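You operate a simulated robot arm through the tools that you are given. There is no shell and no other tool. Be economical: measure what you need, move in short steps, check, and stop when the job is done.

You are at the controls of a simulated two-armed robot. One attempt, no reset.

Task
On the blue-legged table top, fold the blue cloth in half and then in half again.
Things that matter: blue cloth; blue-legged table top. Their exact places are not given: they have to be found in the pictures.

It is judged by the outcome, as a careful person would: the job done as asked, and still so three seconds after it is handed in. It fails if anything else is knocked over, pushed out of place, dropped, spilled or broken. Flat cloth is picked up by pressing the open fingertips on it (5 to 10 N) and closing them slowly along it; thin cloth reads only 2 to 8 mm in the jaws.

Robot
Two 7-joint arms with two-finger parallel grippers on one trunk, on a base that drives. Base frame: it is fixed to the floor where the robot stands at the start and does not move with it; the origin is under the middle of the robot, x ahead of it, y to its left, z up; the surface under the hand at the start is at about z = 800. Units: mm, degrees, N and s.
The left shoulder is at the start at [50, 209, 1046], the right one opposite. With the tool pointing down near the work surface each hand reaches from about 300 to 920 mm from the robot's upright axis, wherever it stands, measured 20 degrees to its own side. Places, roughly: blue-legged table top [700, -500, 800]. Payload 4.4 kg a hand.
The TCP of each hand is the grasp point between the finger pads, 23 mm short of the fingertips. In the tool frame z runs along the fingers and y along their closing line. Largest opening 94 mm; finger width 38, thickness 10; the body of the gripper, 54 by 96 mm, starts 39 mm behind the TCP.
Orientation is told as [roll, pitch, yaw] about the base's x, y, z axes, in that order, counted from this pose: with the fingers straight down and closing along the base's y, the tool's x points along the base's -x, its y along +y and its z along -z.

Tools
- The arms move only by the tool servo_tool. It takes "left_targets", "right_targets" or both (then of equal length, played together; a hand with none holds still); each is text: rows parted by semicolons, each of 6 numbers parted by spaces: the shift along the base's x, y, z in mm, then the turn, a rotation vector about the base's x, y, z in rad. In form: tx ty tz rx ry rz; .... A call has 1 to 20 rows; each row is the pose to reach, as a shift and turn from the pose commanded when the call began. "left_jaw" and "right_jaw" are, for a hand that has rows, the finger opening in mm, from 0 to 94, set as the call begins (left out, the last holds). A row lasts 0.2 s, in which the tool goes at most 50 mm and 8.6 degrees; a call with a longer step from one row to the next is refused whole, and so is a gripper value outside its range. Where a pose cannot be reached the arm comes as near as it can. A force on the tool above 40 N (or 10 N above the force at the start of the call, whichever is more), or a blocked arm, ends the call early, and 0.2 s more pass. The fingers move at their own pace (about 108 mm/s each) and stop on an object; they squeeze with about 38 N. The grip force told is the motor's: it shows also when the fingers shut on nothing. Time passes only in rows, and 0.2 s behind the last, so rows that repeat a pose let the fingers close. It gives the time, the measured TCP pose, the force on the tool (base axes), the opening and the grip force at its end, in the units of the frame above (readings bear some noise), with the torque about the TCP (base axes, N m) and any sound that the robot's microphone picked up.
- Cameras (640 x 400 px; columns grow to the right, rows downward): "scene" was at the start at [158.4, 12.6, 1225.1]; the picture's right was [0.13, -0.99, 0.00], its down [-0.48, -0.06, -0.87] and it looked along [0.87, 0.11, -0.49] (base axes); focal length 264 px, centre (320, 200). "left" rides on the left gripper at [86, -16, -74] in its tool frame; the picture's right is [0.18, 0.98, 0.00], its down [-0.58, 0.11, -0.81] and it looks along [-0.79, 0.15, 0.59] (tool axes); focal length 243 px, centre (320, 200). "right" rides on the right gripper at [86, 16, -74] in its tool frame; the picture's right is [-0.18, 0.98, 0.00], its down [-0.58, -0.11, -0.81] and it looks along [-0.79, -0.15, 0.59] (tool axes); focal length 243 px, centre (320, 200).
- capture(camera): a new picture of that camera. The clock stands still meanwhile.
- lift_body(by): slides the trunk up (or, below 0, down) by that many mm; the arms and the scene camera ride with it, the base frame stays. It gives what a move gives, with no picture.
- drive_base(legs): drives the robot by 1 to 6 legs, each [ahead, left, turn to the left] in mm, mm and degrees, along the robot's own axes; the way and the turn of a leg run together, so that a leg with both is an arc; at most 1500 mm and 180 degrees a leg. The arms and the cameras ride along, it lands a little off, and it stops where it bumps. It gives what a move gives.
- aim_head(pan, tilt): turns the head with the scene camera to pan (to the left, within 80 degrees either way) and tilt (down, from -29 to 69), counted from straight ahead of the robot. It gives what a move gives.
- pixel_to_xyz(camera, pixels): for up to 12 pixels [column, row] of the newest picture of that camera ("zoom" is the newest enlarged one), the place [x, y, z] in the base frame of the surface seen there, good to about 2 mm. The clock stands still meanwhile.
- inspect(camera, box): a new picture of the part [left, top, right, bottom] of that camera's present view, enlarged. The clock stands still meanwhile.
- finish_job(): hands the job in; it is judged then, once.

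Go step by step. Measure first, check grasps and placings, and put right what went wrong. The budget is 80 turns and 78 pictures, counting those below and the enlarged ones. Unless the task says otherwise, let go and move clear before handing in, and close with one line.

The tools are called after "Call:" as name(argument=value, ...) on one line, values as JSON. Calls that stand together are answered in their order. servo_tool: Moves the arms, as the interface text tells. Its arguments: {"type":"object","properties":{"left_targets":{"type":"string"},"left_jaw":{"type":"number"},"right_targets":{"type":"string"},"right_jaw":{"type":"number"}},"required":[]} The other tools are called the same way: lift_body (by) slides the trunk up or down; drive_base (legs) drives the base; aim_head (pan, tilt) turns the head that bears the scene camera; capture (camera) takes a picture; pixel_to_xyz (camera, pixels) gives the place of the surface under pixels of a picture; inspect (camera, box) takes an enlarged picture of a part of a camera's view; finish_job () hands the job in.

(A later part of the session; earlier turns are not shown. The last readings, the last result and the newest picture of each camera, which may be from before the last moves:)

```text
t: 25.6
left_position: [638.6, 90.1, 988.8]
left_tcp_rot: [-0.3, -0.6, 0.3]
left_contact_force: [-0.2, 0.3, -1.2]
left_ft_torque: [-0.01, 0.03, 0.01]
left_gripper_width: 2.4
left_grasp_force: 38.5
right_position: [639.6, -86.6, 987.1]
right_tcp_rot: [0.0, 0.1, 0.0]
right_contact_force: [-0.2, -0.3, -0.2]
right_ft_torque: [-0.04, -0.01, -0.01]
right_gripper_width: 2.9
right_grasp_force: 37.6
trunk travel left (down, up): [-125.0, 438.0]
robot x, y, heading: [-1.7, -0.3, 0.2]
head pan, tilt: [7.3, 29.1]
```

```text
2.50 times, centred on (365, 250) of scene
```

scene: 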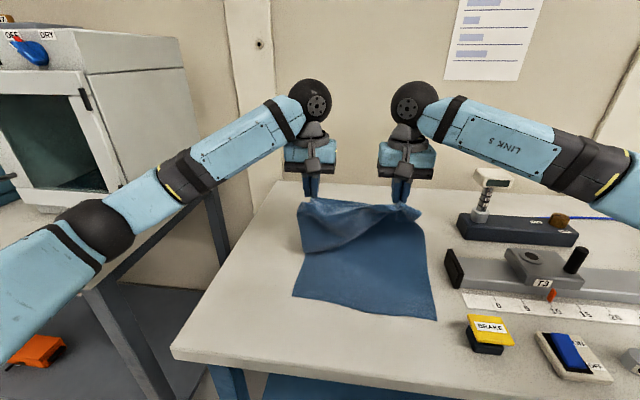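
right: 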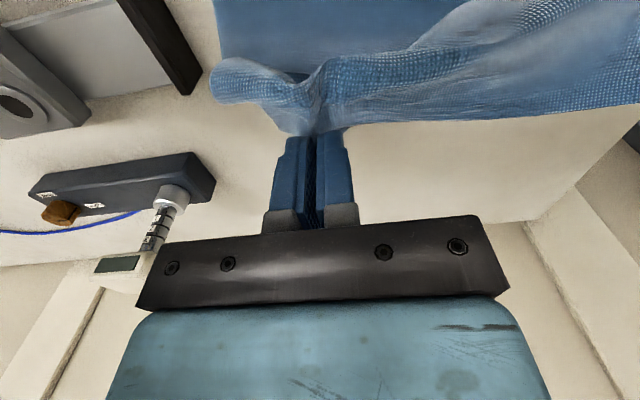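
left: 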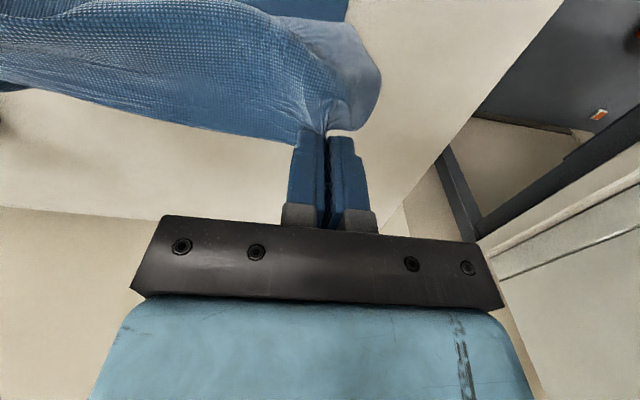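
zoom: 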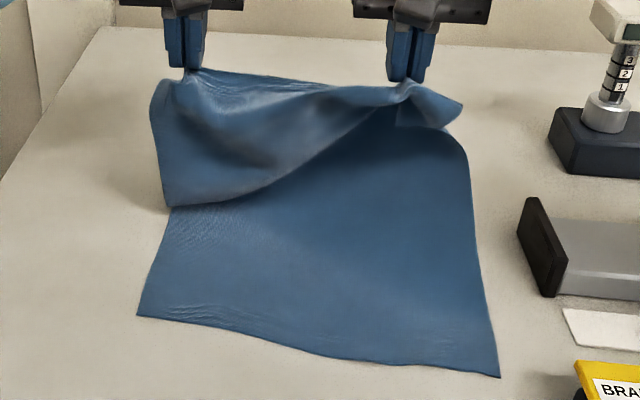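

The left hand holds the hem but the right one caught hem plus crease. Safest is to lay the cloth back out flat to the far side and refold with a better grip.

Call:
servo_tool(left_targets="40 0 -5 0 0 0; 80 0 -25 0 0 0; 115 0 -50 0 0 0; 145 0 -80 0 0 0; 165 0 -110 0 0 0; 180 0 -135 0 0 0; 190 0 -152 0 0 0; 195 3 -158 0 0 0; 195 3 -158 0 0 0", right_targets="40 -3 -5 0 0 0; 80 -6 -25 0 0 0; 115 -8 -50 0 0 0; 145 -10 -80 0 0 0; 165 -12 -110 0 0 0; 180 -14 -135 0 0 0; 190 -16 -152 0 0 0; 195 -18 -158 0 0 0; 195 -18 -158 0 0 0")

Call:
inspect(camera="scene", box=[250, 170, 460, 340])

Call:
capture(camera="right")

Call:
capture(camera="left")

```text
t: 27.6
left_position: [833.8, 91.0, 830.4]
left_tcp_rot: [-0.3, -0.7, 0.2]
left_contact_force: [-1.3, -11.9, 1.7]
left_ft_torque: [-0.32, 0.04, 0.05]
left_gripper_width: 2.4
left_grasp_force: 38.1
right_position: [832.0, -103.7, 829.4]
right_tcp_rot: [0.1, 0.0, 0.0]
right_contact_force: [1.1, 14.0, 3.5]
right_ft_torque: [0.3, 0.01, -0.16]
right_gripper_width: 2.9
right_grasp_force: 38.2
trunk travel left (down, up): [-125.0, 438.0]
robot x, y, heading: [1.1, -2.7, -0.2]
head pan, tilt: [7.3, 29.1]
```

```text
2.35 times, centred on (355, 255) of scene
```

zoom: 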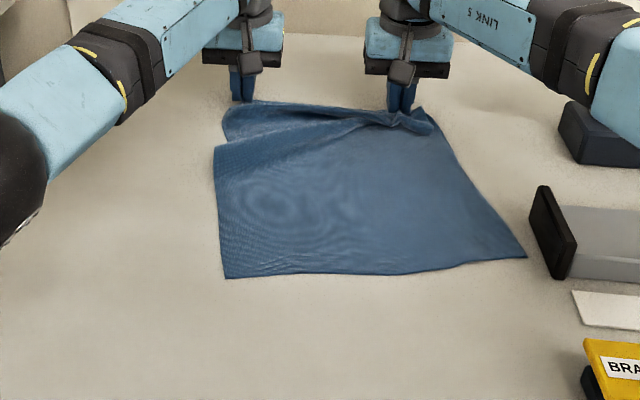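

```text
42 pictures are left
```

right: 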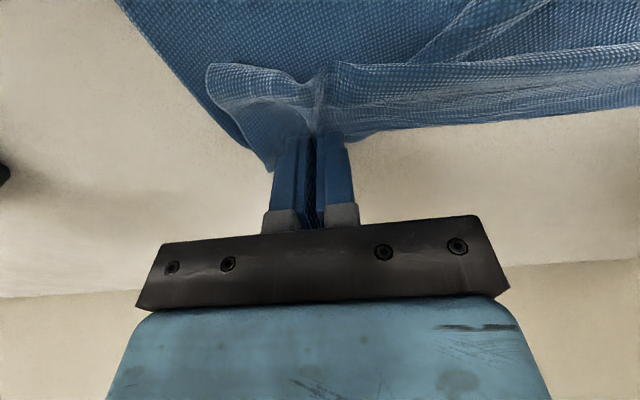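

```text
41 pictures are left
```

left: 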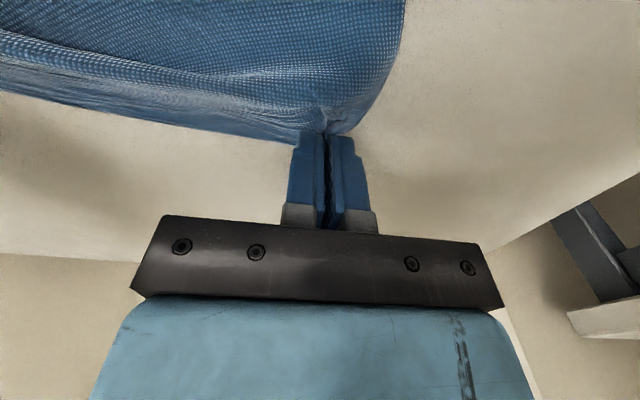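

Both hands hold a pleat (hem plus layer). New plan: release here, take the clean near edge by both corners, hang the cloth so gravity opens the pleat, then lay it down folded with that edge coming back toward me. Release and rise.

Call:
servo_tool(left_targets="0 -1 0 0 0 0; 0 -1 0 0 0 0; 0 -1 10 0 0 0; 0 -1 40 0 0 0; -30 10 80 0 0 0; -70 25 110 0 0 0; -110 40 130 0 0 0; -150 60 140 0 0 0; -190 80 140 0 0 0; -230 100 140 0 0 0; -270 110 140 0 0 0; -310 120 140 0 0 0", right_targets="0 1 0 0 0 0; 0 1 0 0 0 0; 0 1 10 0 0 0; 0 1 40 0 0 0; -30 -10 80 0 0 0; -70 -30 110 0 0 0; -110 -50 130 0 0 0; -150 -70 140 0 0 0; -190 -90 140 0 0 0; -230 -110 140 0 0 0; -270 -130 140 0 0 0; -310 -140 140 0 0 0", left_jaw=30, right_jaw=30)

Call:
inspect(camera="scene", box=[255, 190, 455, 315])

```text
refused: row 5 steps farther than a row can; nothing moved
```

```text
3.20 times, centred on (355, 252) of scene
```

zoom: 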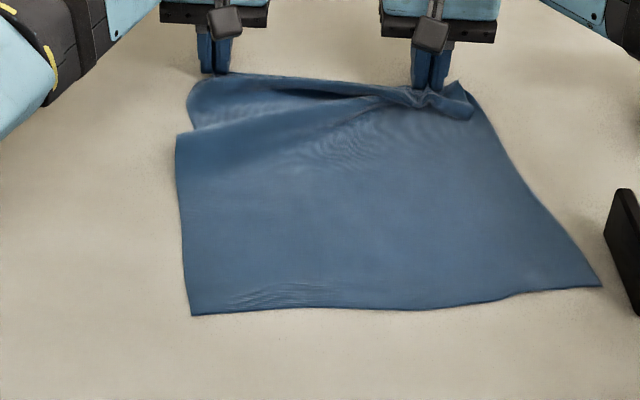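

Call:
servo_tool(left_targets="0 -1 0 0 0 0; 0 -1 0 0 0 0; 0 -1 10 0 0 0; 0 -1 40 0 0 0; -20 10 75 0 0 0; -50 25 105 0 0 0; -85 40 130 0 0 0; -125 60 140 0 0 0; -165 80 140 0 0 0; -205 95 140 0 0 0; -245 105 140 0 0 0; -285 115 140 0 0 0", right_targets="0 1 0 0 0 0; 0 1 0 0 0 0; 0 1 10 0 0 0; 0 1 40 0 0 0; -20 -10 75 0 0 0; -50 -25 105 0 0 0; -85 -45 130 0 0 0; -125 -65 140 0 0 0; -165 -85 140 0 0 0; -205 -105 140 0 0 0; -245 -120 140 0 0 0; -285 -135 140 0 0 0", left_jaw=30, right_jaw=30)

Call:
inspect(camera="scene", box=[255, 190, 455, 315])

```text
t: 30.2
left_position: [546.9, 207.5, 971.1]
left_tcp_rot: [0.0, -0.5, 0.3]
left_contact_force: [0.0, 0.5, -0.1]
left_ft_torque: [-0.02, -0.01, 0.02]
left_gripper_width: 29.9
left_grasp_force: 0.1
right_position: [546.3, -238.7, 969.5]
right_tcp_rot: [-0.1, -0.1, 0.0]
right_contact_force: [0.0, -0.1, 0.0]
right_ft_torque: [-0.04, -0.04, 0.01]
right_gripper_width: 30.0
right_grasp_force: 0.2
trunk travel left (down, up): [-125.0, 438.0]
robot x, y, heading: [-1.7, 0.8, -0.1]
head pan, tilt: [7.3, 29.1]
```

```text
3.20 times, centred on (355, 252) of scene
```

zoom: 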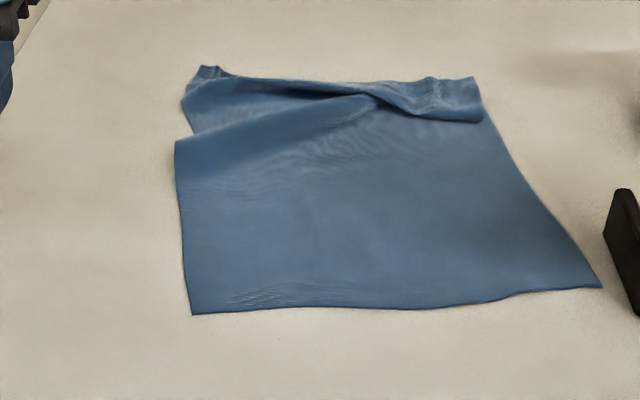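

The near edge (zoom (192,314)–(600,286)) is clean. Measuring its corners.

Call:
pixel_to_xyz(camera="zoom", pixels=[[195, 311], [255, 306], [598, 283], [540, 290], [400, 306], [178, 142], [478, 80], [205, 70], [480, 118]])

```text
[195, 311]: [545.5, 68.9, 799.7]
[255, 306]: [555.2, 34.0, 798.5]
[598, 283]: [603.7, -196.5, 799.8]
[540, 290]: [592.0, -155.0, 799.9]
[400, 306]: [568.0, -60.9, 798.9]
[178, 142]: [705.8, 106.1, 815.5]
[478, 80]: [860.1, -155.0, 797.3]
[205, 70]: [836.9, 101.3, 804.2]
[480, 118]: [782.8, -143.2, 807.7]
```

Call:
pixel_to_xyz(camera="zoom", pixels=[[610, 235], [620, 195], [632, 195], [632, 250], [634, 300], [634, 312]])

Call:
servo_tool(left_targets="0 -30 -10 0 0 0.07; 0 -65 -20 0 0 0.14; 0 -105 -40 0 0 0.216; 0 -145 -65 0 0 0.216; 0 -167 -95 0 0 0.216; 0 -167 -120 0 0 0.216; 0 -167 -135 0 0 0.216; 0 -167 -141 0 0 0.216", right_targets="10 10 -10 0 0 0.07; 20 20 -20 0 0 0.14; 30 40 -40 0 0 0.216; 40 60 -65 0 0 0.216; 46 68 -95 0 0 0.216; 46 68 -115 0 0 0.216; 46 68 -132 0 0 0.216; 46 68 -139 0 0 0.216")

Call:
inspect(camera="left", box=[190, 50, 450, 210])

Call:
inspect(camera="right", box=[190, 50, 450, 210])

```text
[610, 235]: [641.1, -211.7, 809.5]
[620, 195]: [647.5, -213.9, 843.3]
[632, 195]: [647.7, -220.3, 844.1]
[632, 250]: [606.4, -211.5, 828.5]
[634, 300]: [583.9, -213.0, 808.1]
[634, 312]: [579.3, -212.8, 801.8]
```

```text
t: 32.0
left_position: [547.6, 41.0, 829.1]
left_tcp_rot: [-0.3, -0.5, 12.7]
left_contact_force: [-0.2, 0.5, -0.6]
left_ft_torque: [0.01, -0.04, -0.03]
left_gripper_width: 30.0
left_grasp_force: 0.1
right_position: [595.6, -171.6, 830.5]
right_tcp_rot: [0.0, 0.1, 12.5]
right_contact_force: [-0.3, 0.2, -0.2]
right_ft_torque: [-0.01, -0.02, -0.02]
right_gripper_width: 30.2
right_grasp_force: 0.0
trunk travel left (down, up): [-125.0, 438.0]
robot x, y, heading: [0.8, -3.4, -0.1]
head pan, tilt: [7.3, 29.1]
```

```text
2.46 times, centred on (320, 130) of left
```

zoom: 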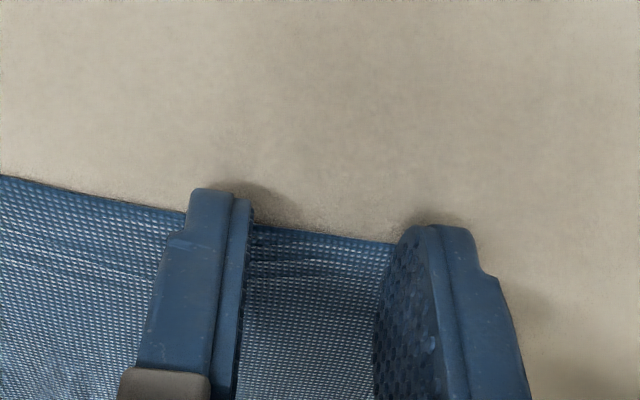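

```text
2.46 times, centred on (320, 130) of right
```

zoom: 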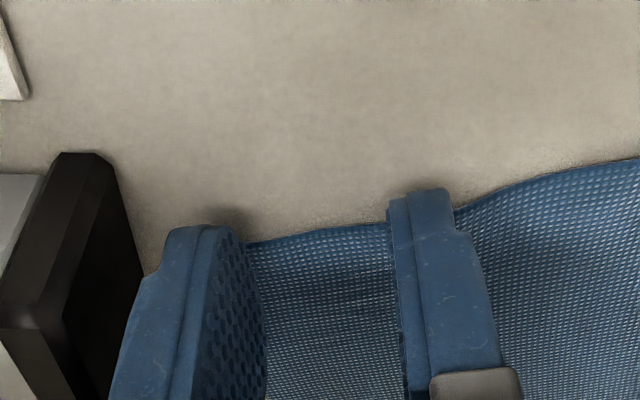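

Fingers overlap the edge well; the vise end is 15 mm from the right finger, clear. Nudge inward 3 mm and touch.

Call:
servo_tool(left_targets="2 -3 -2 0 0 0; 2 -3 -4 0 0 0; 2 -3 -4.6 0 0 0; 2 -3 -4.6 0 0 0", right_targets="0 3 -3 0 0 0; 0 3 -5 0 0 0; 0 3 -6 0 0 0; 0 3 -6 0 0 0")

```text
t: 33.0
left_position: [550.5, 37.9, 824.9]
left_tcp_rot: [-0.3, -0.6, 12.7]
left_contact_force: [-0.1, 0.0, 0.5]
left_ft_torque: [0.0, -0.01, 0.04]
left_gripper_width: 30.1
left_grasp_force: 0.1
right_position: [594.8, -168.9, 826.0]
right_tcp_rot: [0.0, 0.1, 12.4]
right_contact_force: [0.1, 0.8, 1.0]
right_ft_torque: [-0.01, -0.04, -0.01]
right_gripper_width: 30.1
right_grasp_force: 0.1
trunk travel left (down, up): [-125.0, 438.0]
robot x, y, heading: [-0.1, 0.0, 0.3]
head pan, tilt: [7.3, 29.1]
```

Call:
servo_tool(left_targets="0 0 -1 0 0 0; 0 0 -1.7 0 0 0; 0 0 -1.7 0 0 0", right_targets="0 0 -1 0 0 0; 0 0 -1.7 0 0 0; 0 0 -1.7 0 0 0")

```text
t: 33.8
left_position: [550.4, 37.1, 824.3]
left_tcp_rot: [-0.3, -0.7, 12.6]
left_contact_force: [2.9, 0.9, 11.4]
left_ft_torque: [0.2, -0.03, -0.03]
left_gripper_width: 29.8
left_grasp_force: 0.0
right_position: [594.4, -168.7, 824.2]
right_tcp_rot: [-0.1, 0.1, 12.4]
right_contact_force: [0.4, -2.0, 5.7]
right_ft_torque: [-0.05, -0.04, 0.02]
right_gripper_width: 29.9
right_grasp_force: 0.1
trunk travel left (down, up): [-125.0, 438.0]
robot x, y, heading: [-0.5, 1.8, -0.2]
head pan, tilt: [7.3, 29.1]
```

Good pressure (11 and 6 N). Close slowly, hands easing toward each other slightly.

Call:
servo_tool(left_targets="0 0 0.2 0 0 0; 0 0 0.2 0 0 0", right_targets="0 0 0 0 0 0; 0 0 0 0 0 0", left_jaw=22, right_jaw=22)

Call:
servo_tool(left_targets="0 0 0 0 0 0; 0 0 0 0 0 0", right_targets="0 0 -0.3 0 0 0; 0 0 -0.3 0 0 0", left_jaw=14, right_jaw=14)

Call:
servo_tool(left_targets="0 0 0 0 0 0; 0 0 0 0 0 0", right_targets="0 0 0 0 0 0; 0 0 0 0 0 0", left_jaw=7, right_jaw=7)

Call:
servo_tool(left_targets="0 0 0 0 0 0; 0 0 0 0 0 0; 0 0 0 0 0 0", right_targets="0 0 0 0 0 0; 0 0 0 0 0 0; 0 0 0 0 0 0", left_jaw=0, right_jaw=0)

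Call:
servo_tool(left_targets="0 -2 15 0 0 0; 0 -4 35 0 0 0; 0 -5 60 0 0 0; 0 -5 90 0 0 0; 0 -5 90 0 0 0", right_targets="-2 4 15 0 0 0; -4 6 35 0 0 0; -4 7 60 0 0 0; -4 7 90 0 0 0; -4 7 90 0 0 0")

Call:
capture(camera="scene")

```text
t: 34.4
left_position: [550.4, 38.1, 823.8]
left_tcp_rot: [-0.3, -0.6, 12.7]
left_contact_force: [-0.3, -1.6, 7.2]
left_ft_torque: [0.02, -0.02, -0.02]
left_gripper_width: 21.7
left_grasp_force: 0.0
right_position: [594.5, -167.7, 824.7]
right_tcp_rot: [0.0, 0.0, 12.5]
right_contact_force: [-0.1, 0.3, 7.1]
right_ft_torque: [0.0, -0.04, 0.01]
right_gripper_width: 21.6
right_grasp_force: 0.0
trunk travel left (down, up): [-125.0, 438.0]
robot x, y, heading: [-0.8, -1.7, 0.3]
head pan, tilt: [7.3, 29.1]
```

```text
t: 35.0
left_position: [550.3, 37.6, 823.7]
left_tcp_rot: [-0.4, -0.6, 12.7]
left_contact_force: [1.3, -3.3, 6.2]
left_ft_torque: [-0.03, -0.03, -0.02]
left_gripper_width: 14.8
left_grasp_force: 0.6
right_position: [594.3, -168.6, 824.2]
right_tcp_rot: [0.0, -0.1, 12.4]
right_contact_force: [-1.1, 2.9, 10.5]
right_ft_torque: [0.06, -0.08, 0.01]
right_gripper_width: 14.3
right_grasp_force: 0.5
trunk travel left (down, up): [-125.0, 438.0]
robot x, y, heading: [-0.3, 2.5, -0.0]
head pan, tilt: [7.3, 29.1]
```

```text
t: 35.6
left_position: [549.2, 37.8, 824.8]
left_tcp_rot: [-0.3, -0.6, 12.7]
left_contact_force: [-0.1, -0.2, 5.7]
left_ft_torque: [0.02, -0.04, 0.04]
left_gripper_width: 6.4
left_grasp_force: 0.0
right_position: [593.7, -169.4, 825.2]
right_tcp_rot: [-0.1, -0.1, 12.3]
right_contact_force: [-0.6, 1.6, 13.3]
right_ft_torque: [0.06, -0.06, 0.03]
right_gripper_width: 7.6
right_grasp_force: 1.2
trunk travel left (down, up): [-125.0, 438.0]
robot x, y, heading: [1.0, 3.2, 0.2]
head pan, tilt: [7.3, 29.1]
```

```text
t: 36.4
left_position: [548.6, 38.9, 824.7]
left_tcp_rot: [-0.3, -0.6, 12.7]
left_contact_force: [0.0, 0.4, 2.5]
left_ft_torque: [-0.01, -0.04, -0.01]
left_gripper_width: 0.0
left_grasp_force: 38.0
right_position: [593.8, -166.8, 826.0]
right_tcp_rot: [0.0, -0.1, 12.3]
right_contact_force: [-3.0, 1.6, 22.3]
right_ft_torque: [0.14, -0.09, 0.04]
right_gripper_width: 2.7
right_grasp_force: 38.1
trunk travel left (down, up): [-125.0, 438.0]
robot x, y, heading: [-0.6, -0.7, -0.1]
head pan, tilt: [7.3, 29.1]
```

```text
t: 37.6
left_position: [550.6, 31.7, 912.4]
left_tcp_rot: [-0.2, -0.5, 12.7]
left_contact_force: [-0.1, -0.1, -0.9]
left_ft_torque: [-0.02, 0.01, 0.04]
left_gripper_width: 0.0
left_grasp_force: 37.8
right_position: [591.7, -164.2, 914.3]
right_tcp_rot: [0.1, 0.1, 12.5]
right_contact_force: [0.6, -0.1, 0.1]
right_ft_torque: [-0.02, -0.02, 0.0]
right_gripper_width: 1.6
right_grasp_force: 38.4
trunk travel left (down, up): [-125.0, 438.0]
robot x, y, heading: [-6.5, -1.3, 0.2]
head pan, tilt: [7.3, 29.1]
```

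```text
36 pictures are left
```

scene: 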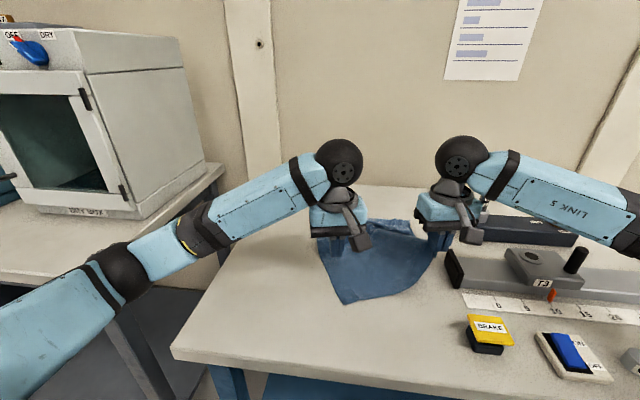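

Right holds (1.6 mm), left slipped off. Lower the right a bit and look at where the left corner lies.

Call:
servo_tool(left_targets="-10 10 -10 0 0 0; -10 10 -20 0 0 0", right_targets="2 0 -40 0 0 0; 2 -4 -80 0 0 0", left_jaw=32)

Call:
capture(camera="left")

Call:
pixel_to_xyz(camera="left", pixels=[[320, 100], [300, 110], [280, 90], [340, 120], [360, 110], [350, 90]])

```text
t: 38.2
left_position: [541.0, 41.5, 891.7]
left_tcp_rot: [-0.3, -0.5, 12.7]
left_contact_force: [0.6, 0.0, -0.3]
left_ft_torque: [-0.02, 0.01, 0.0]
left_gripper_width: 31.9
left_grasp_force: 0.0
right_position: [593.2, -167.5, 834.0]
right_tcp_rot: [0.0, 0.0, 12.3]
right_contact_force: [-0.9, -0.1, 1.2]
right_ft_torque: [-0.01, 0.03, -0.04]
right_gripper_width: 1.8
right_grasp_force: 38.2
trunk travel left (down, up): [-125.0, 438.0]
robot x, y, heading: [1.7, 1.0, -0.1]
head pan, tilt: [7.3, 29.1]
```

```text
35 pictures are left
```

left: 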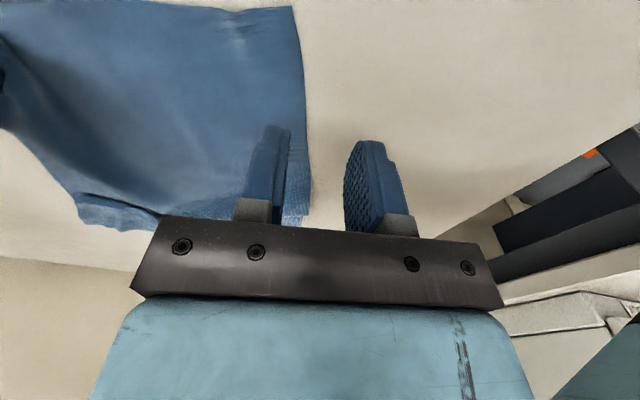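

```text
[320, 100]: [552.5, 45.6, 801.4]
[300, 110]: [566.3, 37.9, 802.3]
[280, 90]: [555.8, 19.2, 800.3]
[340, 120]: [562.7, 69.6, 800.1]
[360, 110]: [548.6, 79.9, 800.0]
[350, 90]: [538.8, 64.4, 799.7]
```

Call:
pixel_to_xyz(camera="left", pixels=[[290, 12], [250, 14], [210, 14], [160, 12], [297, 50], [200, 40]])

```text
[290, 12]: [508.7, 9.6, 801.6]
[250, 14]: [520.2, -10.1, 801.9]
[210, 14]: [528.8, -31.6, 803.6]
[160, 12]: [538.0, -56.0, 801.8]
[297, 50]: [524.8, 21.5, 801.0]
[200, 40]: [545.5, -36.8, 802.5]
```

Call:
servo_tool(left_targets="-10 -25 -8 0 0 0.1; -20 -50 -16 0 0 0.22; -20.6 -58.3 -35 0 0 0.22; -20.6 -58.3 -52 0 0 0.22; -20.6 -58.3 -63 0 0 0.22; -20.6 -58.3 -66.5 0 0 0.22; -20.6 -58.3 -67.5 0 0 0.22", left_jaw=30)

Call:
inspect(camera="left", box=[190, 50, 450, 210])

```text
t: 39.8
left_position: [527.2, -10.3, 843.2]
left_tcp_rot: [-0.9, -2.3, 25.8]
left_contact_force: [-0.5, -0.2, 0.0]
left_ft_torque: [0.02, -0.01, 0.01]
left_gripper_width: 30.1
left_grasp_force: 0.1
right_position: [590.9, -164.2, 837.6]
right_tcp_rot: [0.0, -0.2, 12.3]
right_contact_force: [-0.6, -0.5, 1.1]
right_ft_torque: [0.01, 0.02, -0.03]
right_gripper_width: 1.8
right_grasp_force: 38.0
trunk travel left (down, up): [-125.0, 438.0]
robot x, y, heading: [2.4, -1.6, 0.0]
head pan, tilt: [7.3, 29.1]
```

```text
2.46 times, centred on (320, 130) of left
```

zoom: 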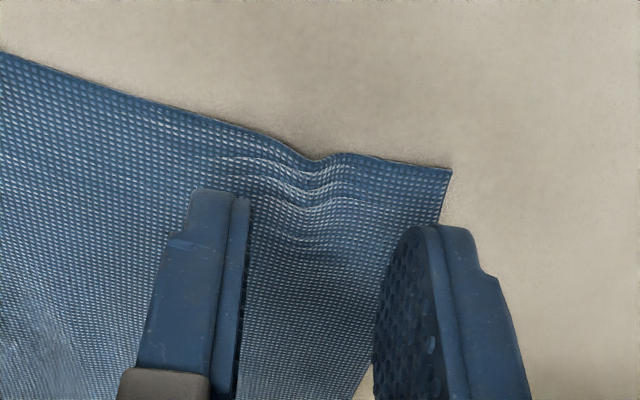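

Call:
servo_tool(left_targets="0 0 0 0 0 0; -3 -3 -6 0 0 0; -3 -3 -6 0 0 0")

```text
t: 40.8
left_position: [530.6, -6.2, 844.8]
left_tcp_rot: [-1.3, -3.8, 26.5]
left_contact_force: [-0.4, -1.1, 0.1]
left_ft_torque: [-0.01, 0.02, 0.0]
left_gripper_width: 29.9
left_grasp_force: 0.0
right_position: [589.3, -164.7, 834.8]
right_tcp_rot: [0.0, -0.3, 12.5]
right_contact_force: [0.0, -0.4, -0.5]
right_ft_torque: [0.01, 0.0, 0.04]
right_gripper_width: 1.9
right_grasp_force: 37.8
trunk travel left (down, up): [-125.0, 438.0]
robot x, y, heading: [-2.1, 0.6, 0.1]
head pan, tilt: [7.3, 29.1]
stopped in row 3 (left hand): the arm was blocked; the commanded pose is now the measured one
```

The left arm is blocked by something other than the fingers; look at the scene.

Call:
capture(camera="scene")

```text
33 pictures are left
```

scene: 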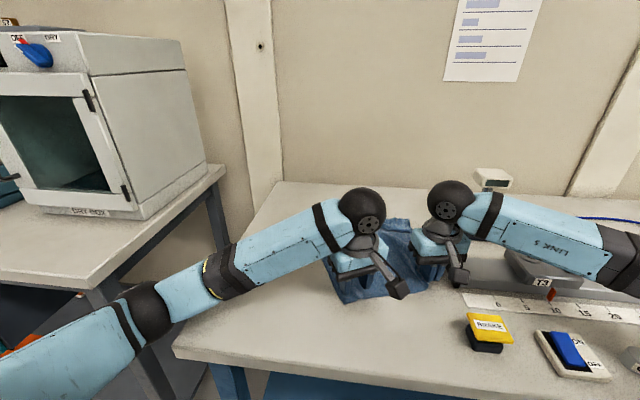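

Likely the left elbow is near the table corner. I'll back the left hand off and let the right drag the cloth 90 mm to the left where the left arm works freely.

Call:
servo_tool(left_targets="0 10 20 0 0 -0.1; 0 30 50 0 0 -0.2; 0 60 80 0 0 -0.3; 0 100 100 0 0 -0.4; 0 140 110 0 0.05 -0.45; 0 170 110 0 0.05 -0.45; 0 170 110 0 0.05 -0.45; 0 170 110 0 0.05 -0.45; 0 170 110 0 0.05 -0.45; 0 170 110 0 0.05 -0.45", right_targets="0 0 5 0 0 0; 0 0 15 0 0 0; 0 10 25 0 0 0; 0 25 25 0 0 -0.05; 0 40 25 0 0 -0.1; 0 60 25 0 0 -0.15; 0 80 25 0 0 -0.2; 0 95 20 0 0 -0.22; 0 95 10 0 0 -0.22; 0 95 3 0 0 -0.22")

Call:
capture(camera="scene")

```text
t: 43.0
left_position: [531.4, 160.4, 949.4]
left_tcp_rot: [-0.4, -0.1, 0.4]
left_contact_force: [1.1, 0.2, 0.4]
left_ft_torque: [-0.01, 0.0, -0.01]
left_gripper_width: 29.8
left_grasp_force: 0.0
right_position: [593.5, -70.2, 836.9]
right_tcp_rot: [0.0, -0.1, -0.3]
right_contact_force: [-0.6, -0.2, -0.9]
right_ft_torque: [-0.02, 0.01, 0.01]
right_gripper_width: 1.9
right_grasp_force: 37.7
trunk travel left (down, up): [-125.0, 438.0]
robot x, y, heading: [0.3, -1.7, 0.2]
head pan, tilt: [7.3, 29.1]
```

```text
32 pictures are left
```

scene: 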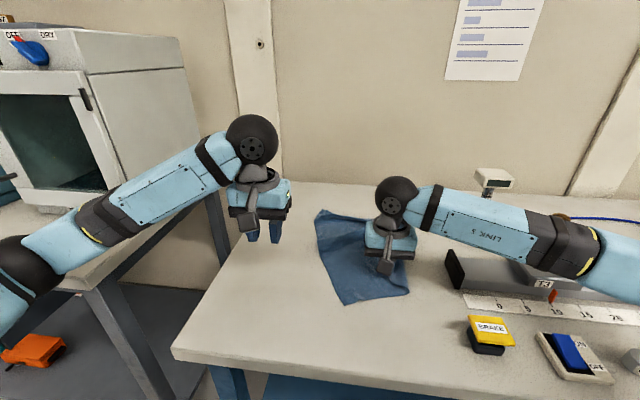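

Call:
pixel_to_xyz(camera="scene", pixels=[[345, 303], [360, 300], [390, 296], [407, 291], [318, 212], [331, 260], [405, 268]])

Call:
inspect(camera="scene", box=[290, 190, 450, 320])

```text
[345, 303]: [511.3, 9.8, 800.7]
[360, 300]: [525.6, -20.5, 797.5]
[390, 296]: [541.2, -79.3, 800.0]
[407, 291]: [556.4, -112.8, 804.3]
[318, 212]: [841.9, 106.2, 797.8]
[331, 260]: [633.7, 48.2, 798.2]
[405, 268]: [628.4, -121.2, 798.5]
```

```text
3.08 times, centred on (370, 255) of scene
```

zoom: 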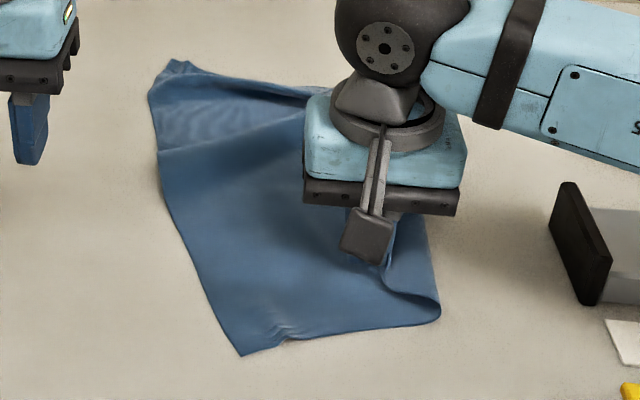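

Only the right part moved (cloth grips the table). Driving the base 100 mm to the right carries the right hand back and brings the left corner into easy reach.

Call:
drive_base(legs=[[0, -100, 0]])

Call:
capture(camera="scene")

```text
t: 44.6
left_position: [531.5, 59.4, 949.1]
left_tcp_rot: [-0.4, -0.1, 0.4]
left_contact_force: [-1.0, -0.4, -0.1]
left_ft_torque: [0.01, -0.05, -0.01]
left_gripper_width: 29.9
left_grasp_force: 0.0
right_position: [593.0, -172.2, 837.5]
right_tcp_rot: [0.0, 0.1, -0.3]
right_contact_force: [-0.2, 0.1, -0.1]
right_ft_torque: [-0.01, -0.03, 0.0]
right_gripper_width: 1.9
right_grasp_force: 38.2
trunk travel left (down, up): [-125.0, 438.0]
robot x, y, heading: [2.1, -102.3, -0.1]
head pan, tilt: [7.3, 29.1]
```

```text
30 pictures are left
```

scene: 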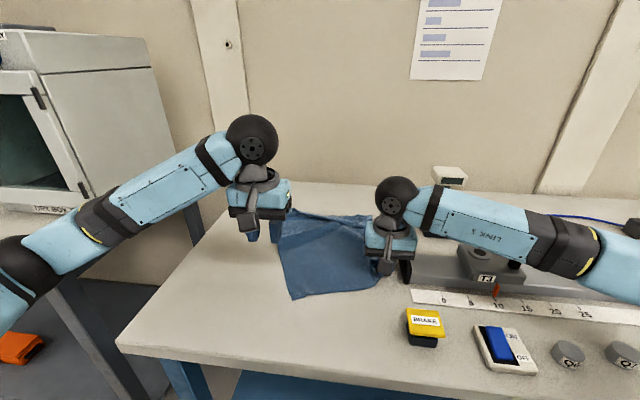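

Call:
pixel_to_xyz(camera="scene", pixels=[[293, 298], [305, 296], [325, 293], [350, 290], [370, 287], [284, 270], [280, 240]])

```text
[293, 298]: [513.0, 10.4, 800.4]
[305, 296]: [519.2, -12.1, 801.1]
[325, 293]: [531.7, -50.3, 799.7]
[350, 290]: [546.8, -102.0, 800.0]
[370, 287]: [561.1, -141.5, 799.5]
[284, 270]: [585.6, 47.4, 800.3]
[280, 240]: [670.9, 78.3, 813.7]
```

Call:
servo_tool(left_targets="-3 -20 -20 0 0 0.11; -6 -45 -45 0 0 0.22; -11 -65 -70 0 0 0.34; -11 -75 -95 0 0 0.34; -11 -75 -112 0 0 0.34; -11 -75 -120 0 0 0.34; -11 -75 -123 0 0 0.34", left_jaw=30)

Call:
inspect(camera="left", box=[190, 50, 450, 210])

```text
t: 46.2
left_position: [524.3, -14.0, 835.4]
left_tcp_rot: [-0.5, -0.9, 20.2]
left_contact_force: [0.3, -1.0, 0.7]
left_ft_torque: [0.03, -0.01, -0.03]
left_gripper_width: 30.0
left_grasp_force: 0.1
right_position: [593.5, -173.4, 839.7]
right_tcp_rot: [0.1, 0.1, -0.3]
right_contact_force: [0.2, -0.2, -0.1]
right_ft_torque: [-0.01, -0.02, 0.03]
right_gripper_width: 1.8
right_grasp_force: 37.9
trunk travel left (down, up): [-125.0, 438.0]
robot x, y, heading: [1.6, -95.8, 0.1]
head pan, tilt: [7.3, 29.1]
```

```text
2.46 times, centred on (320, 130) of left
```

zoom: 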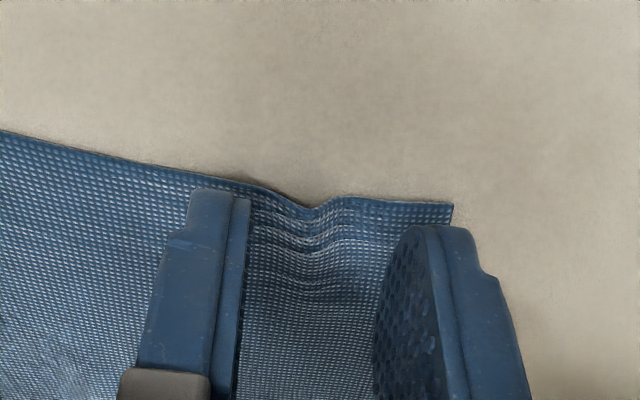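

Call:
servo_tool(left_targets="-2 -2 -5 0 0 0; -2 -2 -5 0 0 0; -2 -2 -5 0 0 0")

Call:
capture(camera="scene")

```text
t: 47.0
left_position: [525.7, -12.4, 835.2]
left_tcp_rot: [-0.6, -1.7, 20.5]
left_contact_force: [-0.6, -0.8, 0.4]
left_ft_torque: [0.0, 0.04, -0.02]
left_gripper_width: 29.7
left_grasp_force: 0.0
right_position: [593.5, -173.5, 838.8]
right_tcp_rot: [0.1, 0.1, -0.2]
right_contact_force: [0.7, 1.0, 1.1]
right_ft_torque: [-0.07, -0.03, 0.0]
right_gripper_width: 1.7
right_grasp_force: 38.0
trunk travel left (down, up): [-125.0, 438.0]
robot x, y, heading: [-0.5, -101.7, -0.2]
head pan, tilt: [7.3, 29.1]
```

```text
28 pictures are left
```

scene: 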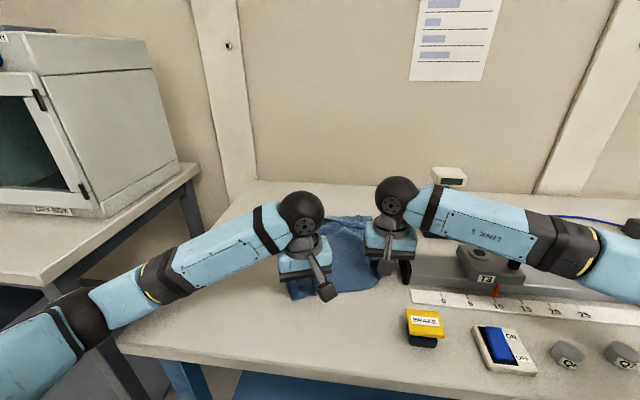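

The left forearm/elbow hangs low beside the table corner, blocking descent. I'll raise the trunk 130 mm and bring both hands down again.

Call:
lift_body(by=130)

Call:
servo_tool(left_targets="-4 0 -35 0 0.01 0; -4 -1 -70 0 0.02 0; -4 -2 -100 0 0.02 0; -4 -2 -120 0 0.02 0; -4 -2 -133 0 0.02 0; -4 -2 -138 0 0.02 0", right_targets="0 0 -35 0 0 0; 0 0 -70 0 0 0; 0 0 -100 0 0 0; 0 0 -120 0 0 0; 0 0 -130 0 0 0; 0 0 -130 0 0 0")

Call:
inspect(camera="left", box=[190, 50, 450, 210])

```text
t: 48.6
left_position: [517.9, -18.4, 951.0]
left_tcp_rot: [-0.4, -0.2, 19.9]
left_contact_force: [0.3, -0.3, 0.6]
left_ft_torque: [0.0, -0.01, 0.0]
left_gripper_width: 29.9
left_grasp_force: 0.0
right_position: [594.5, -171.5, 966.7]
right_tcp_rot: [0.0, 0.1, -0.2]
right_contact_force: [1.0, 0.7, -0.8]
right_ft_torque: [0.03, 0.0, 0.01]
right_gripper_width: 2.0
right_grasp_force: 38.3
trunk travel left (down, up): [-255.0, 308.0]
robot x, y, heading: [1.7, -102.3, 0.0]
head pan, tilt: [7.3, 29.1]
```

```text
t: 49.9
left_position: [516.7, -21.2, 824.6]
left_tcp_rot: [-0.8, 0.4, 19.8]
left_contact_force: [-4.7, 0.7, 24.5]
left_ft_torque: [-0.36, -0.14, -0.06]
left_gripper_width: 29.2
left_grasp_force: 0.0
right_position: [592.3, -171.9, 835.2]
right_tcp_rot: [0.1, 0.1, -0.1]
right_contact_force: [0.6, 0.6, 0.2]
right_ft_torque: [0.03, 0.0, 0.04]
right_gripper_width: 1.7
right_grasp_force: 38.5
trunk travel left (down, up): [-255.0, 308.0]
robot x, y, heading: [-3.1, -100.3, -0.2]
head pan, tilt: [7.3, 29.1]
stopped in row 6 (left hand): the force on the tool passed its limit at 46 N (the readings are from after the stop); the commanded pose is now the measured one
```

```text
2.46 times, centred on (320, 130) of left
```

zoom: 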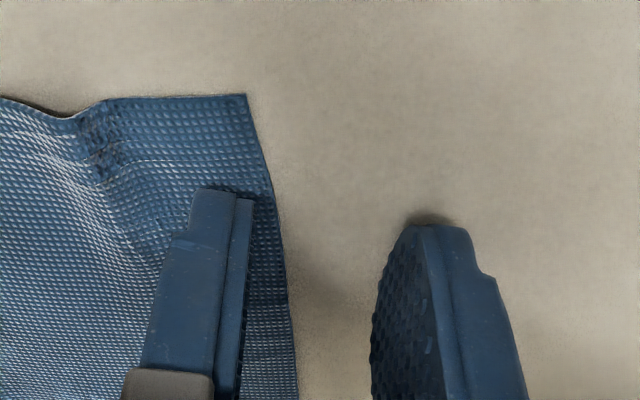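

Unblocked now. The cloth corner shifted (zoom (245,97)); measure it.

Call:
pixel_to_xyz(camera="zoom", pixels=[[240, 102], [180, 104], [110, 108], [268, 170], [40, 110]])

```text
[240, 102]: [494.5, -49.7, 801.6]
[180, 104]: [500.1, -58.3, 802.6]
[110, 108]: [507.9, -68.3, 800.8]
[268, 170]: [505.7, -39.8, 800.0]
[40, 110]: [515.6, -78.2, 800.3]
```

Call:
servo_tool(left_targets="0 0 15 0 0 0; -4 -25 18 0 0 0.13; -7.5 -48.5 18 0 0 0.27; -7.5 -48.5 8 0 0 0.27; -7.5 -48.5 3 0 0 0.27; -7.5 -48.5 1 0 0 0.27; -7.5 -48.5 1 0 0 0.27")

Call:
inspect(camera="left", box=[190, 50, 450, 210])

```text
t: 51.5
left_position: [510.5, -69.3, 824.1]
left_tcp_rot: [-0.8, 0.3, 35.5]
left_contact_force: [0.1, 1.4, 21.4]
left_ft_torque: [0.5, 0.04, -0.02]
left_gripper_width: 30.1
left_grasp_force: 0.1
right_position: [593.4, -172.7, 836.8]
right_tcp_rot: [0.0, 0.1, -0.3]
right_contact_force: [0.4, 0.0, 0.6]
right_ft_torque: [0.0, 0.03, 0.03]
right_gripper_width: 2.1
right_grasp_force: 37.8
trunk travel left (down, up): [-255.0, 308.0]
robot x, y, heading: [3.3, -98.4, 0.2]
head pan, tilt: [7.3, 29.1]
```

```text
2.46 times, centred on (320, 130) of left
```

zoom: 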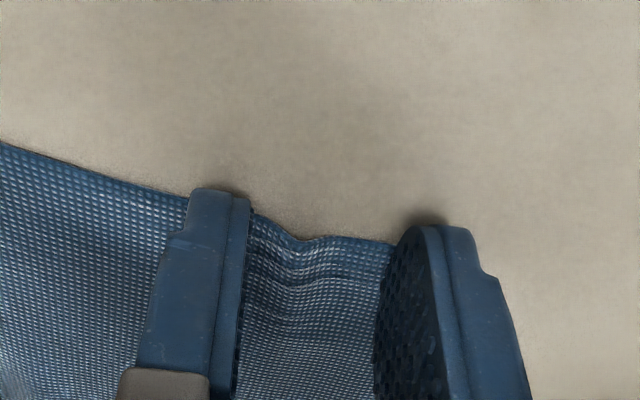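

The outer finger bears all the press (torque 0.5 N m); level the hand by about 1.2° then close slowly.

Call:
servo_tool(left_targets="3 2 4 0.017 0.012 0; 4 3 1 0.017 0.012 0; 4 3 0.3 0.017 0.012 0")

```text
t: 52.3
left_position: [511.5, -67.0, 824.2]
left_tcp_rot: [0.5, 0.4, 35.4]
left_contact_force: [-0.7, -2.9, 24.4]
left_ft_torque: [-0.3, -0.32, -0.08]
left_gripper_width: 30.0
left_grasp_force: 0.4
right_position: [591.2, -172.2, 838.8]
right_tcp_rot: [0.0, 0.1, -0.2]
right_contact_force: [0.8, -0.9, -1.0]
right_ft_torque: [0.02, -0.03, 0.05]
right_gripper_width: 1.8
right_grasp_force: 38.2
trunk travel left (down, up): [-255.0, 308.0]
robot x, y, heading: [3.2, -99.3, 0.0]
head pan, tilt: [7.3, 29.1]
```

Call:
servo_tool(left_targets="0 0 1 -0.005 -0.004 0; 0 0 1 -0.005 -0.004 0", left_jaw=27)

Call:
servo_tool(left_targets="0 0 0 0 0 0; 0 0 0 0 0 0", left_jaw=19)

Call:
servo_tool(left_targets="0 0 0 0 0 0; 0 0 0 0 0 0", left_jaw=10)

Call:
servo_tool(left_targets="0 0 0 0 0 0; 0 0 0 0 0 0; 0 0 0 0 0 0", left_jaw=0)

```text
t: 52.9
left_position: [513.9, -65.3, 824.2]
left_tcp_rot: [0.1, 0.4, 35.4]
left_contact_force: [-1.8, 1.1, 22.0]
left_ft_torque: [0.05, -0.15, 0.02]
left_gripper_width: 25.5
left_grasp_force: 0.0
right_position: [592.5, -172.0, 838.5]
right_tcp_rot: [0.0, 0.0, -0.2]
right_contact_force: [-0.1, -0.5, 0.2]
right_ft_torque: [-0.03, -0.01, 0.01]
right_gripper_width: 1.6
right_grasp_force: 37.4
trunk travel left (down, up): [-255.0, 308.0]
robot x, y, heading: [0.1, -99.3, -0.2]
head pan, tilt: [7.3, 29.1]
```

```text
t: 53.5
left_position: [512.7, -65.9, 824.4]
left_tcp_rot: [0.2, 0.4, 35.4]
left_contact_force: [-0.1, 1.4, 21.8]
left_ft_torque: [0.14, -0.17, -0.03]
left_gripper_width: 17.5
left_grasp_force: 0.1
right_position: [592.2, -171.9, 838.5]
right_tcp_rot: [0.0, 0.1, -0.3]
right_contact_force: [-0.8, 0.6, -0.7]
right_ft_torque: [0.02, 0.01, 0.05]
right_gripper_width: 1.9
right_grasp_force: 37.7
trunk travel left (down, up): [-255.0, 308.0]
robot x, y, heading: [0.8, -99.5, 0.1]
head pan, tilt: [7.3, 29.1]
```

```text
t: 54.1
left_position: [513.1, -66.3, 824.5]
left_tcp_rot: [0.2, 0.4, 35.4]
left_contact_force: [0.9, 0.6, 21.2]
left_ft_torque: [0.15, -0.17, 0.01]
left_gripper_width: 10.8
left_grasp_force: 0.6
right_position: [591.0, -172.2, 837.9]
right_tcp_rot: [0.0, 0.0, -0.3]
right_contact_force: [-0.9, 0.3, 0.4]
right_ft_torque: [0.0, -0.02, 0.04]
right_gripper_width: 1.8
right_grasp_force: 38.0
trunk travel left (down, up): [-255.0, 308.0]
robot x, y, heading: [2.5, -101.4, -0.0]
head pan, tilt: [7.3, 29.1]
```

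```text
t: 54.9
left_position: [513.9, -67.4, 824.1]
left_tcp_rot: [0.2, 0.4, 35.4]
left_contact_force: [1.6, -0.1, 22.3]
left_ft_torque: [0.16, -0.17, 0.03]
left_gripper_width: 2.1
left_grasp_force: 38.2
right_position: [591.4, -172.2, 838.1]
right_tcp_rot: [0.1, 0.0, -0.2]
right_contact_force: [0.0, -0.5, 0.0]
right_ft_torque: [-0.03, -0.02, 0.02]
right_gripper_width: 1.9
right_grasp_force: 37.8
trunk travel left (down, up): [-255.0, 308.0]
robot x, y, heading: [-0.7, -102.1, 0.1]
head pan, tilt: [7.3, 29.1]
```

Both hands now hold the near edge (2.1 and 1.9 mm). Raise both high, spreading to about 206 mm apart, to hang the cloth.

Call:
servo_tool(left_targets="0 3 25 0 0 -0.05; 5 12 55 0 0 -0.1; 12 28 88 0 0 -0.17; 20 45 121 0 0 -0.24; 30 62 154 0 0 -0.31; 40 80 187 0 0 -0.38; 50 97 220 0 0 -0.45; 60 113 253 0 0 -0.52; 70 128 286 0 0 -0.58; 78 140 320 0 0 -0.61; 84 148 354 0 0 -0.61; 86 150 386 0 0 -0.61; 86 150 386 0 0 -0.61; 86 150 386 0 0 -0.61", right_targets="0 0 25 0 0 0; 1 0 55 0 0 0; 2 5 88 0 0 0; 3 10 121 0 0 0; 4 16 154 0 0 0; 5 22 187 0 0 0; 6 28 220 0 0 0; 7 34 253 0 0 0; 8 40 286 0 0 0; 9 45 318 0 0 0; 9 49 350 0 0 0; 9 49 372 0 0 0; 9 49 372 0 0 0; 9 49 372 0 0 0")

Call:
capture(camera="scene")

```text
t: 57.9
left_position: [599.7, 84.3, 1208.3]
left_tcp_rot: [0.3, 0.5, 0.5]
left_contact_force: [0.5, -10.7, -0.3]
left_ft_torque: [-0.27, -0.03, 0.01]
left_gripper_width: 1.9
left_grasp_force: 37.8
right_position: [600.2, -124.8, 1209.2]
right_tcp_rot: [0.0, 0.1, -0.2]
right_contact_force: [-0.7, 11.0, 0.0]
right_ft_torque: [0.31, 0.03, 0.21]
right_gripper_width: 2.5
right_grasp_force: 38.0
trunk travel left (down, up): [-255.0, 308.0]
robot x, y, heading: [2.1, -99.2, 0.1]
head pan, tilt: [7.3, 29.1]
```

```text
25 pictures are left
```

scene: 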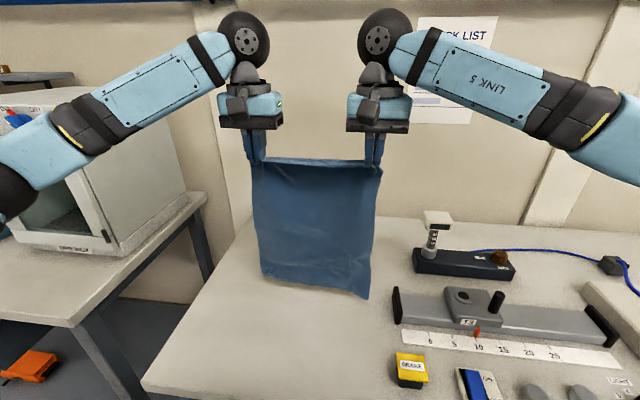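

The cloth hangs cleanly with the pleat opened. Measure its hem and top.

Call:
pixel_to_xyz(camera="scene", pixels=[[264, 272], [368, 296], [320, 285], [258, 168], [379, 168], [320, 164], [256, 220], [374, 230]])

```text
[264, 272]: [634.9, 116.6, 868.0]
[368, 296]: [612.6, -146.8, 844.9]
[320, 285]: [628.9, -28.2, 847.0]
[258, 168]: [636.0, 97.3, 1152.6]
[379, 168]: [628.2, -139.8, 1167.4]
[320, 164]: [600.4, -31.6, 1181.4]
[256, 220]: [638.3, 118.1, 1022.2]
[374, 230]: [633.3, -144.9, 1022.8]
```

Hem is at z≈850 about x=625. Carry it back so the hem hangs over x≈500, and let it settle.

Call:
servo_tool(left_targets="-20 -1 0 0 0 0; -45 -2 0 0 0 0; -70 -3 0 0 0 0; -95 -3 0 0 0 0; -112 -3 0 0 0 0; -119 -3 0 0 0 0; -119 -3 0 0 0 0; -119 -3 0 0 0 0; -119 -3 0 0 0 0; -119 -3 0 0 0 0; -119 -3 0 0 0 0", right_targets="-20 1 0 0 0 0; -45 2 0 0 0 0; -70 3 0 0 0 0; -95 3 0 0 0 0; -112 3 0 0 0 0; -119 3 0 0 0 0; -119 3 0 0 0 0; -119 3 0 0 0 0; -119 3 0 0 0 0; -119 3 0 0 0 0; -119 3 0 0 0 0")

Call:
servo_tool(left_targets="0 0 -25 0 0 0; 10 0 -40 0 0 0; 20 0 -55 0 0 0; 40 0 -76 0 0 0; 60 0 -97 0 0 0; 82 0 -120 0 0 0; 105 0 -142 0 0 0; 125 0 -162 0 0 0; 145 0 -182 0 0 0; 163 0 -200 0 0 0; 178 0 -216 0 0 0; 178 0 -216 0 0 0; 178 0 -216 0 0 0", right_targets="0 0 -25 0 0 0; 10 0 -40 0 0 0; 20 0 -55 0 0 0; 40 0 -76 0 0 0; 60 0 -97 0 0 0; 82 0 -120 0 0 0; 105 0 -142 0 0 0; 125 0 -162 0 0 0; 145 0 -182 0 0 0; 163 0 -200 0 0 0; 178 0 -216 0 0 0; 178 0 -216 0 0 0; 178 0 -216 0 0 0")

Call:
capture(camera="scene")

```text
t: 60.3
left_position: [481.2, 79.7, 1209.1]
left_tcp_rot: [0.3, 0.5, 0.5]
left_contact_force: [0.7, -3.7, 0.0]
left_ft_torque: [-0.13, 0.0, 0.04]
left_gripper_width: 2.0
left_grasp_force: 37.8
right_position: [482.7, -119.4, 1209.4]
right_tcp_rot: [0.0, 0.1, -0.3]
right_contact_force: [0.1, 3.8, -0.1]
right_ft_torque: [0.13, 0.02, 0.05]
right_gripper_width: 1.7
right_grasp_force: 38.3
trunk travel left (down, up): [-255.0, 308.0]
robot x, y, heading: [-2.3, -103.2, -0.0]
head pan, tilt: [7.3, 29.1]
```

```text
t: 63.1
left_position: [658.7, 80.8, 992.4]
left_tcp_rot: [0.3, 0.6, 0.4]
left_contact_force: [0.7, -4.9, -0.3]
left_ft_torque: [-0.11, 0.01, 0.01]
left_gripper_width: 2.0
left_grasp_force: 37.7
right_position: [662.0, -121.6, 992.9]
right_tcp_rot: [0.0, 0.1, -0.3]
right_contact_force: [0.1, 5.8, 0.1]
right_ft_torque: [0.17, 0.02, 0.06]
right_gripper_width: 1.7
right_grasp_force: 38.1
trunk travel left (down, up): [-255.0, 308.0]
robot x, y, heading: [2.3, -99.5, 0.1]
head pan, tilt: [7.3, 29.1]
```

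```text
24 pictures are left
```

scene: 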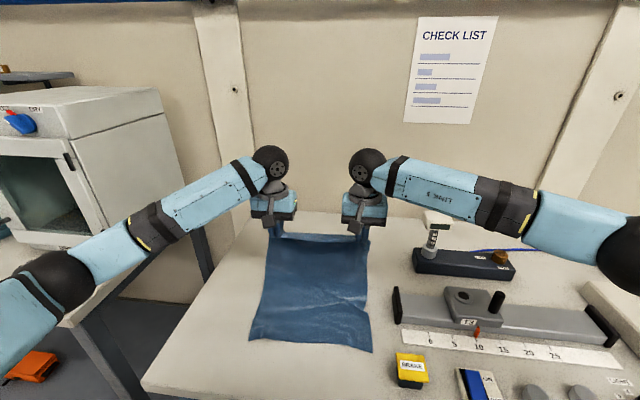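

Laid as planned. Measure the hem's place on the table.

Call:
pixel_to_xyz(camera="scene", pixels=[[249, 339], [372, 351], [310, 343], [256, 300], [369, 310], [262, 270], [368, 270], [315, 290], [316, 260]])

Call:
inspect(camera="scene", box=[220, 220, 400, 360])

```text
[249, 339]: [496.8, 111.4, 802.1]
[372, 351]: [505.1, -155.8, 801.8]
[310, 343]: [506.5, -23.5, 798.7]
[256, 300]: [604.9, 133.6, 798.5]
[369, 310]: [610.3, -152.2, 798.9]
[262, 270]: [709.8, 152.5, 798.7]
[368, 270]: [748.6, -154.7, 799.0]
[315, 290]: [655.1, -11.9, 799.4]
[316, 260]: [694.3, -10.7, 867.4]
```

```text
2.86 times, centred on (310, 290) of scene
```

zoom: 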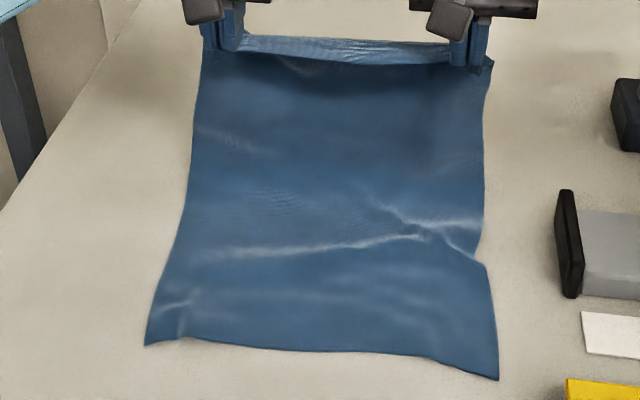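

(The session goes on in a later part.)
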